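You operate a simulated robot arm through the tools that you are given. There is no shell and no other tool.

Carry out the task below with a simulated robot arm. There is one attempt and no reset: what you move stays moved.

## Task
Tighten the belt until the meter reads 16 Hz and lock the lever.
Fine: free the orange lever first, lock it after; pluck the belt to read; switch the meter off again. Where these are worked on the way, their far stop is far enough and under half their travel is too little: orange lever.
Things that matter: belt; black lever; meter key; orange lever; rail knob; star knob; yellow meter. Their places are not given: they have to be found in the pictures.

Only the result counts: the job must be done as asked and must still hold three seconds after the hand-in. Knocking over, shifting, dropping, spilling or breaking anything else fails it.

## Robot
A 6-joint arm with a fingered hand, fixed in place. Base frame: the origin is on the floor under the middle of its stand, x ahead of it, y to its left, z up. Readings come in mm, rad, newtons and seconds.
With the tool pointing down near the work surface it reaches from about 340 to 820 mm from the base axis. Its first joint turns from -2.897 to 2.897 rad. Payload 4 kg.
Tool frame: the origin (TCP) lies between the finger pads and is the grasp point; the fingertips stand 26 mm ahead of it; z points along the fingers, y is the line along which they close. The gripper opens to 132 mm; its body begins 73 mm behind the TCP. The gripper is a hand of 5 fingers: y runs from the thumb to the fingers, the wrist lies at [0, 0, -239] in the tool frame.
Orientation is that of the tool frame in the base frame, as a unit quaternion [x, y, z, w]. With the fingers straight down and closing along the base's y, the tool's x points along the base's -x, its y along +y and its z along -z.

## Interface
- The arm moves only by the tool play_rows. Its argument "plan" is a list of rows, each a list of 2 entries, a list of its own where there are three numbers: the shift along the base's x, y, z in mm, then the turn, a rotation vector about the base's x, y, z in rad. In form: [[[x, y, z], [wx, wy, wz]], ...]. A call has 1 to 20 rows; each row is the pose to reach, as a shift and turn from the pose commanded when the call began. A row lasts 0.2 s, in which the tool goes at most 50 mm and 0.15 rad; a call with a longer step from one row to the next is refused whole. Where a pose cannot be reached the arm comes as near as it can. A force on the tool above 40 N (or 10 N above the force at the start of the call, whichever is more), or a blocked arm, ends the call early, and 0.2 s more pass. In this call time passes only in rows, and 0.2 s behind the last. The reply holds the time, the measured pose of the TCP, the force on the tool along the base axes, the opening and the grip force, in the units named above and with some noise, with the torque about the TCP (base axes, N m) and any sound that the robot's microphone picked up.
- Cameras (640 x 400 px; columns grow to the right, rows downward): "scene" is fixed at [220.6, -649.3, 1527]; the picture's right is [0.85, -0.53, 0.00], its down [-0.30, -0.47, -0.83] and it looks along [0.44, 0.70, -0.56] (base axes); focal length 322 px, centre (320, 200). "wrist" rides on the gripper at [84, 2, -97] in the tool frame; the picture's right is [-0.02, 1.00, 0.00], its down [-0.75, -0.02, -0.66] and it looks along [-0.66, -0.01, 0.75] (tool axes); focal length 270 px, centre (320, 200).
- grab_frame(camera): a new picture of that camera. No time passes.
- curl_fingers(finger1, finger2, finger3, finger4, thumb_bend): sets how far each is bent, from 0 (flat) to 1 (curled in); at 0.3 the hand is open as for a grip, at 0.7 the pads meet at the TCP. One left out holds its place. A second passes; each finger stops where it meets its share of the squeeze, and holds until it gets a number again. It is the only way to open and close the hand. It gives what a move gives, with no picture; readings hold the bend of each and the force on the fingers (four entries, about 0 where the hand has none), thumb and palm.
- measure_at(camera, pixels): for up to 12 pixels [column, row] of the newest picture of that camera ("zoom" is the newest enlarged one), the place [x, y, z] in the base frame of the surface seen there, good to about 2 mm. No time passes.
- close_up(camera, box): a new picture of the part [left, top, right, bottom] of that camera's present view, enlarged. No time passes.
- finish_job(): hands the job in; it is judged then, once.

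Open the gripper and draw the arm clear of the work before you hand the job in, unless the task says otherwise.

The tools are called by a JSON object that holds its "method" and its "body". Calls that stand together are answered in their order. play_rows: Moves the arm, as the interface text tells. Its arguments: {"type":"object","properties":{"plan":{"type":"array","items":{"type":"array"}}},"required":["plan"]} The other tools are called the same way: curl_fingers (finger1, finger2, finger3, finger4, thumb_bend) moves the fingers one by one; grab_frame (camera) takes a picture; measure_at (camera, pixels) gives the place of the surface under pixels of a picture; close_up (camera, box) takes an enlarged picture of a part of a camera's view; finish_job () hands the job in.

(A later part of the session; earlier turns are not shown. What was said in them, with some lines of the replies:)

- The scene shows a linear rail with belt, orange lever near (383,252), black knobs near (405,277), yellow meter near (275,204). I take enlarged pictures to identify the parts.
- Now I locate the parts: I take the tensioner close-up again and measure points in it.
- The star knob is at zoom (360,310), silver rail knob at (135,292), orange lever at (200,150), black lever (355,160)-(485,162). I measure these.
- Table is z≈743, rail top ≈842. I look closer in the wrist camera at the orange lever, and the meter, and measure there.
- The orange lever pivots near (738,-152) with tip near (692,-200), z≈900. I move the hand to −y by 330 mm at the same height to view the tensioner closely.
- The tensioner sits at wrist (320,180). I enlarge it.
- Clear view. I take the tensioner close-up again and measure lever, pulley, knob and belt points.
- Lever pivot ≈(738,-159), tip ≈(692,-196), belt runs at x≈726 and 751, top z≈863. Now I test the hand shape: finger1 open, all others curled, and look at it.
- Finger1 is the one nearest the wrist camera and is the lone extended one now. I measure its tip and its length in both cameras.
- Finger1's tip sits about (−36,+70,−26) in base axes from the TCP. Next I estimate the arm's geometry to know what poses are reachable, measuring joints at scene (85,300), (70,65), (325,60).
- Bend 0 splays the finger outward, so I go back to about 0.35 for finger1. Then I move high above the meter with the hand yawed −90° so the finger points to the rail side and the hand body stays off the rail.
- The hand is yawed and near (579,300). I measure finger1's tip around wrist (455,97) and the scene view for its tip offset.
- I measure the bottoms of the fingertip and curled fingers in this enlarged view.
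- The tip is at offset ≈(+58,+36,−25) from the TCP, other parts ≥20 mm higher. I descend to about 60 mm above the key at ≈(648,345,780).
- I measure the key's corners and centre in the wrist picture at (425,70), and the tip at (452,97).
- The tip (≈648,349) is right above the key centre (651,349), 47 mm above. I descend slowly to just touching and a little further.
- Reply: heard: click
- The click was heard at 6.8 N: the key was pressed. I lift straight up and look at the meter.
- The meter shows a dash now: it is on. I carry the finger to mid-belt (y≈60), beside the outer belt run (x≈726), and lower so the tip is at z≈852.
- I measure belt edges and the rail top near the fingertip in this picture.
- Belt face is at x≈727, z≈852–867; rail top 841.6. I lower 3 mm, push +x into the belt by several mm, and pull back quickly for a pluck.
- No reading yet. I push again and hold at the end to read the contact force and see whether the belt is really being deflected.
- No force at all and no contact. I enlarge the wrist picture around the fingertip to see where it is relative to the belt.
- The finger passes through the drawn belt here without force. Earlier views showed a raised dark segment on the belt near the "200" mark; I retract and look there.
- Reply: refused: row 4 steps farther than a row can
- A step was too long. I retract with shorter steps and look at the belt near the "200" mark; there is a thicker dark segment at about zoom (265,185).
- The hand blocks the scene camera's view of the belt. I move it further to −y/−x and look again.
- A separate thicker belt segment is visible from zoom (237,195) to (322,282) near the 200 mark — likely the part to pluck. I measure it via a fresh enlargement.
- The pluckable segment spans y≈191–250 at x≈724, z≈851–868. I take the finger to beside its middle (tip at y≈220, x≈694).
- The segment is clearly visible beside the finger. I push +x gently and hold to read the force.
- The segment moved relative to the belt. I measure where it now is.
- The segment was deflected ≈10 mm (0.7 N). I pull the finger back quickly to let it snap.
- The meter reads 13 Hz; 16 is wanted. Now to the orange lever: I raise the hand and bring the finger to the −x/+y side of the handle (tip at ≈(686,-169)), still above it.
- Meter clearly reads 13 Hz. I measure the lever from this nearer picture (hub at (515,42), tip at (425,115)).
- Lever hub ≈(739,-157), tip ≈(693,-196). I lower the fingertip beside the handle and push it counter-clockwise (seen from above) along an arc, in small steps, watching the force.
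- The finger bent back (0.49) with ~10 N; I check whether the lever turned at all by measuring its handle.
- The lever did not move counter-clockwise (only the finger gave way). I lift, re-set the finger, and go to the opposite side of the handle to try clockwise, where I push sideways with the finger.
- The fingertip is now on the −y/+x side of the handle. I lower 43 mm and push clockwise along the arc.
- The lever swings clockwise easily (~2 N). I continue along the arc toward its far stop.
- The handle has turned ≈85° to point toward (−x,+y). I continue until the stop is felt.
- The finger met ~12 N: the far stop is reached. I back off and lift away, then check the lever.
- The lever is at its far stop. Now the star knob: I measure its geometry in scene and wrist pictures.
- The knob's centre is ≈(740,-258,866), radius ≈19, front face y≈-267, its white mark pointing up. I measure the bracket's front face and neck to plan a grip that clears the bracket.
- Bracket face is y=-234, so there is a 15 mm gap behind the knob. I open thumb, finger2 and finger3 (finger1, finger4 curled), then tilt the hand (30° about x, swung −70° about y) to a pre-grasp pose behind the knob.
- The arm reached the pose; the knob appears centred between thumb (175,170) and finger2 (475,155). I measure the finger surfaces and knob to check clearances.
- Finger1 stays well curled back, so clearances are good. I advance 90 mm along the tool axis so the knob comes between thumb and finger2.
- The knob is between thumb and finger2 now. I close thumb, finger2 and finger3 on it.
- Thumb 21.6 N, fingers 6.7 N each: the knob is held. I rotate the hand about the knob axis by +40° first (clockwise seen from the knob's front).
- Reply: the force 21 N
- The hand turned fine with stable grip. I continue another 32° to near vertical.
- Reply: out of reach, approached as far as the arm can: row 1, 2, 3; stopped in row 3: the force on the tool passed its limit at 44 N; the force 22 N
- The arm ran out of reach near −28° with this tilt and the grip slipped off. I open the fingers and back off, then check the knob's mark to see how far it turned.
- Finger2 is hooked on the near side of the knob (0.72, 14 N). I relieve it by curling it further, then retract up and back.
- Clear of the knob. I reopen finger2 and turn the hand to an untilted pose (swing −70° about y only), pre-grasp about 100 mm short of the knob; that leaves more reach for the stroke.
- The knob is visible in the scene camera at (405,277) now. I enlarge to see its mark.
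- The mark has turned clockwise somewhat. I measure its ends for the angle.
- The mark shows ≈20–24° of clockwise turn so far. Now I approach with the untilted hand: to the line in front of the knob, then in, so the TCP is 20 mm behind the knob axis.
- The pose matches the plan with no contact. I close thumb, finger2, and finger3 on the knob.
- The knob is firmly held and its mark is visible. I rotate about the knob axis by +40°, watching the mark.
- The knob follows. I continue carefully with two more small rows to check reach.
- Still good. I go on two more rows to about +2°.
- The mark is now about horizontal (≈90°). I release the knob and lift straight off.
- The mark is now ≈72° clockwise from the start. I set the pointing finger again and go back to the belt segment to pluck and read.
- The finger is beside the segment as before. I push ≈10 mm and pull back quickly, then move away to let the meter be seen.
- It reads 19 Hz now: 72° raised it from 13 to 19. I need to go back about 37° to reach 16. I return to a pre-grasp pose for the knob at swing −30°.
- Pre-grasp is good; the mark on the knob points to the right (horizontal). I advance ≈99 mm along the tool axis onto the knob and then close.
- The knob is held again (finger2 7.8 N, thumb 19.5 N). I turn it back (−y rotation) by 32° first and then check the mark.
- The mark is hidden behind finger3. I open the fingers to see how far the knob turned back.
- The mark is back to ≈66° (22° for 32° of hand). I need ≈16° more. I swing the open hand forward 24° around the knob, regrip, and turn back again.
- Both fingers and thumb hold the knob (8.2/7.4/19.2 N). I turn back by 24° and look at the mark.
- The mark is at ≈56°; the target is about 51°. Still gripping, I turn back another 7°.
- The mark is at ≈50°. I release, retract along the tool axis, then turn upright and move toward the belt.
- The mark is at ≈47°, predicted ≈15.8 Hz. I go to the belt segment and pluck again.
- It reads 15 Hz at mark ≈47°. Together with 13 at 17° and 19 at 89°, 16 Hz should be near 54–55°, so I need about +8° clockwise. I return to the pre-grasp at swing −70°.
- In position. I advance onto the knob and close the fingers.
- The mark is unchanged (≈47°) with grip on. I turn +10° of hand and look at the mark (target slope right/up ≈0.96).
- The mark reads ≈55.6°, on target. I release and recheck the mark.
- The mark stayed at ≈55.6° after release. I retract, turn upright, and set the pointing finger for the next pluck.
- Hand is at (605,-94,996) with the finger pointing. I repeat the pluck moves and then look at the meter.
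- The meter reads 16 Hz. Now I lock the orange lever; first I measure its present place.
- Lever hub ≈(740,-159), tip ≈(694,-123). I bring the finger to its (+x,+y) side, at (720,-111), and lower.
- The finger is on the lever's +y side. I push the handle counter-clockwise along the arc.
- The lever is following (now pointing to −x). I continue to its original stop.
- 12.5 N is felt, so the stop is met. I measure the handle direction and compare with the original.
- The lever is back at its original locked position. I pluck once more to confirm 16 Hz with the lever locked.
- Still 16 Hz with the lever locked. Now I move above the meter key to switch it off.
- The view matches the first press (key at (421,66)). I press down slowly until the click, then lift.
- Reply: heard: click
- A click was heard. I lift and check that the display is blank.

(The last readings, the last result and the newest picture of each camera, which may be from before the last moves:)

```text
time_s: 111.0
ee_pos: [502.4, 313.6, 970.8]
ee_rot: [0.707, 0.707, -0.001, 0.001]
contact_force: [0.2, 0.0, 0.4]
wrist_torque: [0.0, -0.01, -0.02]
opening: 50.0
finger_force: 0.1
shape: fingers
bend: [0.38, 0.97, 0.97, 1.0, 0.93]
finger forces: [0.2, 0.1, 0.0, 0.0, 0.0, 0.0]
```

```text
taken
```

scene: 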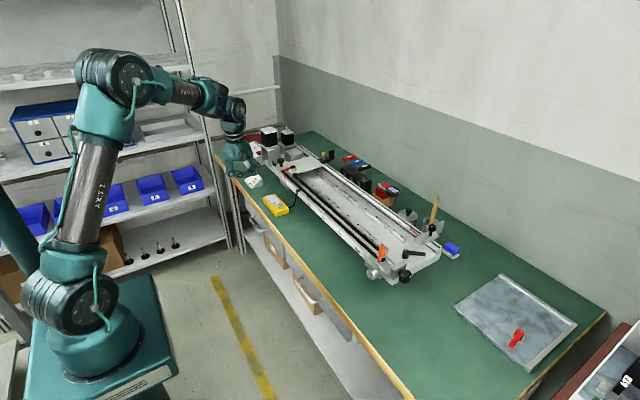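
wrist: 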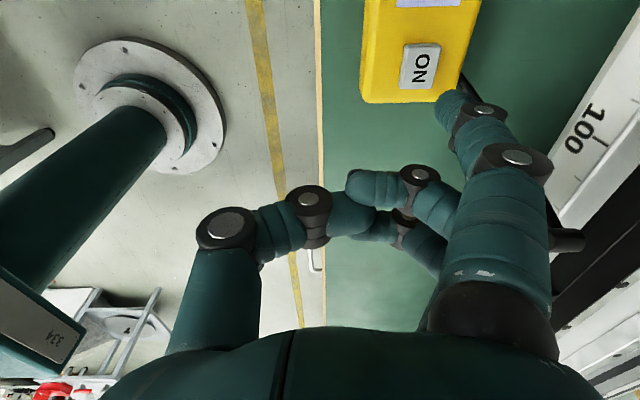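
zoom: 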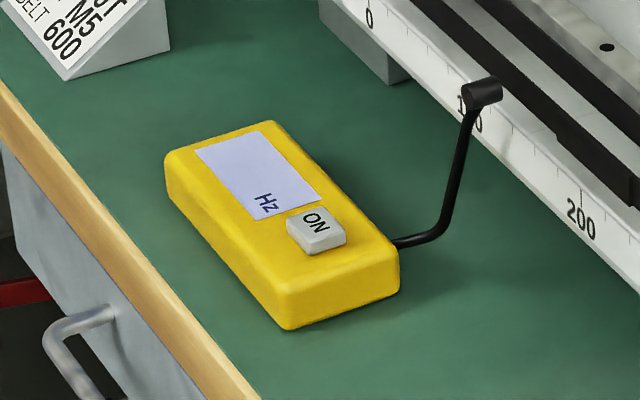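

The display is blank: meter off. I raise the arm clear, open the hand, and take a last look at everything.

{"method": "play_rows", "body": {"plan": [[[0, -20, 45], [0, 0, 0]], [[0, -50, 85], [0, 0, 0]], [[0, -80, 125], [0, 0, 0]], [[0, -110, 165], [0, 0, 0]], [[0, -130, 205], [0, 0, 0]]]}}

{"method": "curl_fingers", "body": {"finger1": 0.3, "finger2": 0.3, "finger3": 0.3, "finger4": 0.3, "thumb_bend": 0.3}}

{"method": "close_up", "body": {"camera": "scene", "box": [340, 190, 470, 290]}}

{"method": "close_up", "body": {"camera": "scene", "box": [230, 120, 350, 220]}}

```text
time_s: 112.2
ee_pos: [503.7, 184.7, 1176.7]
ee_rot: [0.708, 0.706, 0.0, 0.0]
contact_force: [-0.3, -0.2, 0.1]
wrist_torque: [0.02, -0.01, -0.05]
opening: 49.6
finger_force: 0.2
shape: fingers
bend: [0.38, 0.97, 0.97, 1.0, 0.93]
finger forces: [0.0, 0.1, 0.0, 0.0, 0.0, 0.1]
```

```text
time_s: 113.2
ee_pos: [504.7, 184.2, 1176.5]
ee_rot: [0.708, 0.706, 0.0, 0.001]
contact_force: [-0.1, 0.7, -0.1]
wrist_torque: [0.0, -0.02, -0.01]
opening: 138.3
finger_force: 0.0
shape: fingers
bend: [0.3, 0.3, 0.3, 0.3, 0.3]
finger forces: [0.0, 0.1, 0.0, 0.1, 0.1, 0.0]
```

```text
4.00 times, centred on (405, 240) of scene
```

zoom: 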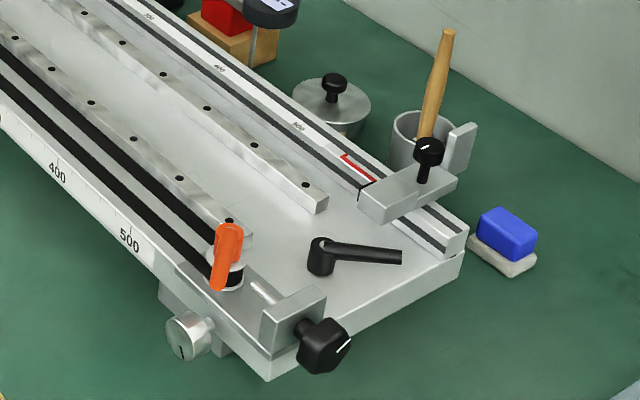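

```text
4.00 times, centred on (290, 170) of scene
```

zoom: 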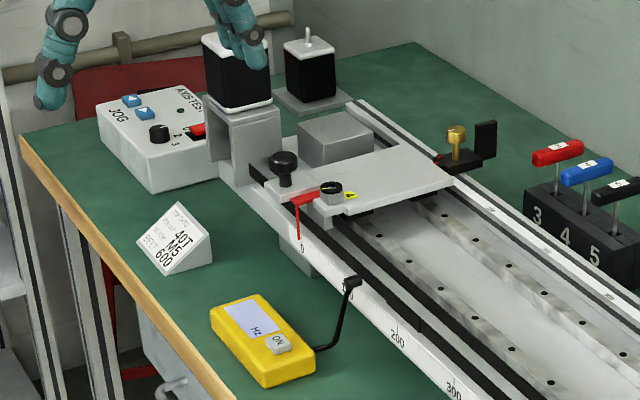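

The orange lever is back at its locked stop, and the last pluck, with the lever locked, read 16 Hz. The meter is off, the other items look unmoved in the pictures, and the hand is open and clear. I hand in the job.

{"method": "finish_job", "body": {}}

```text
The job is handed in.
```

The belt is tightened to 16 Hz on the meter and the orange lever is locked again; the job is handed in.

- **Tension:** The meter first read 13 Hz. My first turn of the star knob overshot to 19, and backing it off gave 15. A last small turn brought it to 16.
- **Lever:** I swung the orange lever to its far stop before adjusting and pushed it back to its original stop afterwards. A pluck with the lever locked still read 16 Hz.
- **Meter:** I switched it off with the key and the display is blank.
- **Everything else:** The black lever, the rail knob and the loose items on the bench look the same as at the start. The hand is open and the arm is clear of the work.

During the first knob turn the arm ran out of reach and the grip slipped off, tripping the 40 N force limit once. I saw no damage or shift from it.
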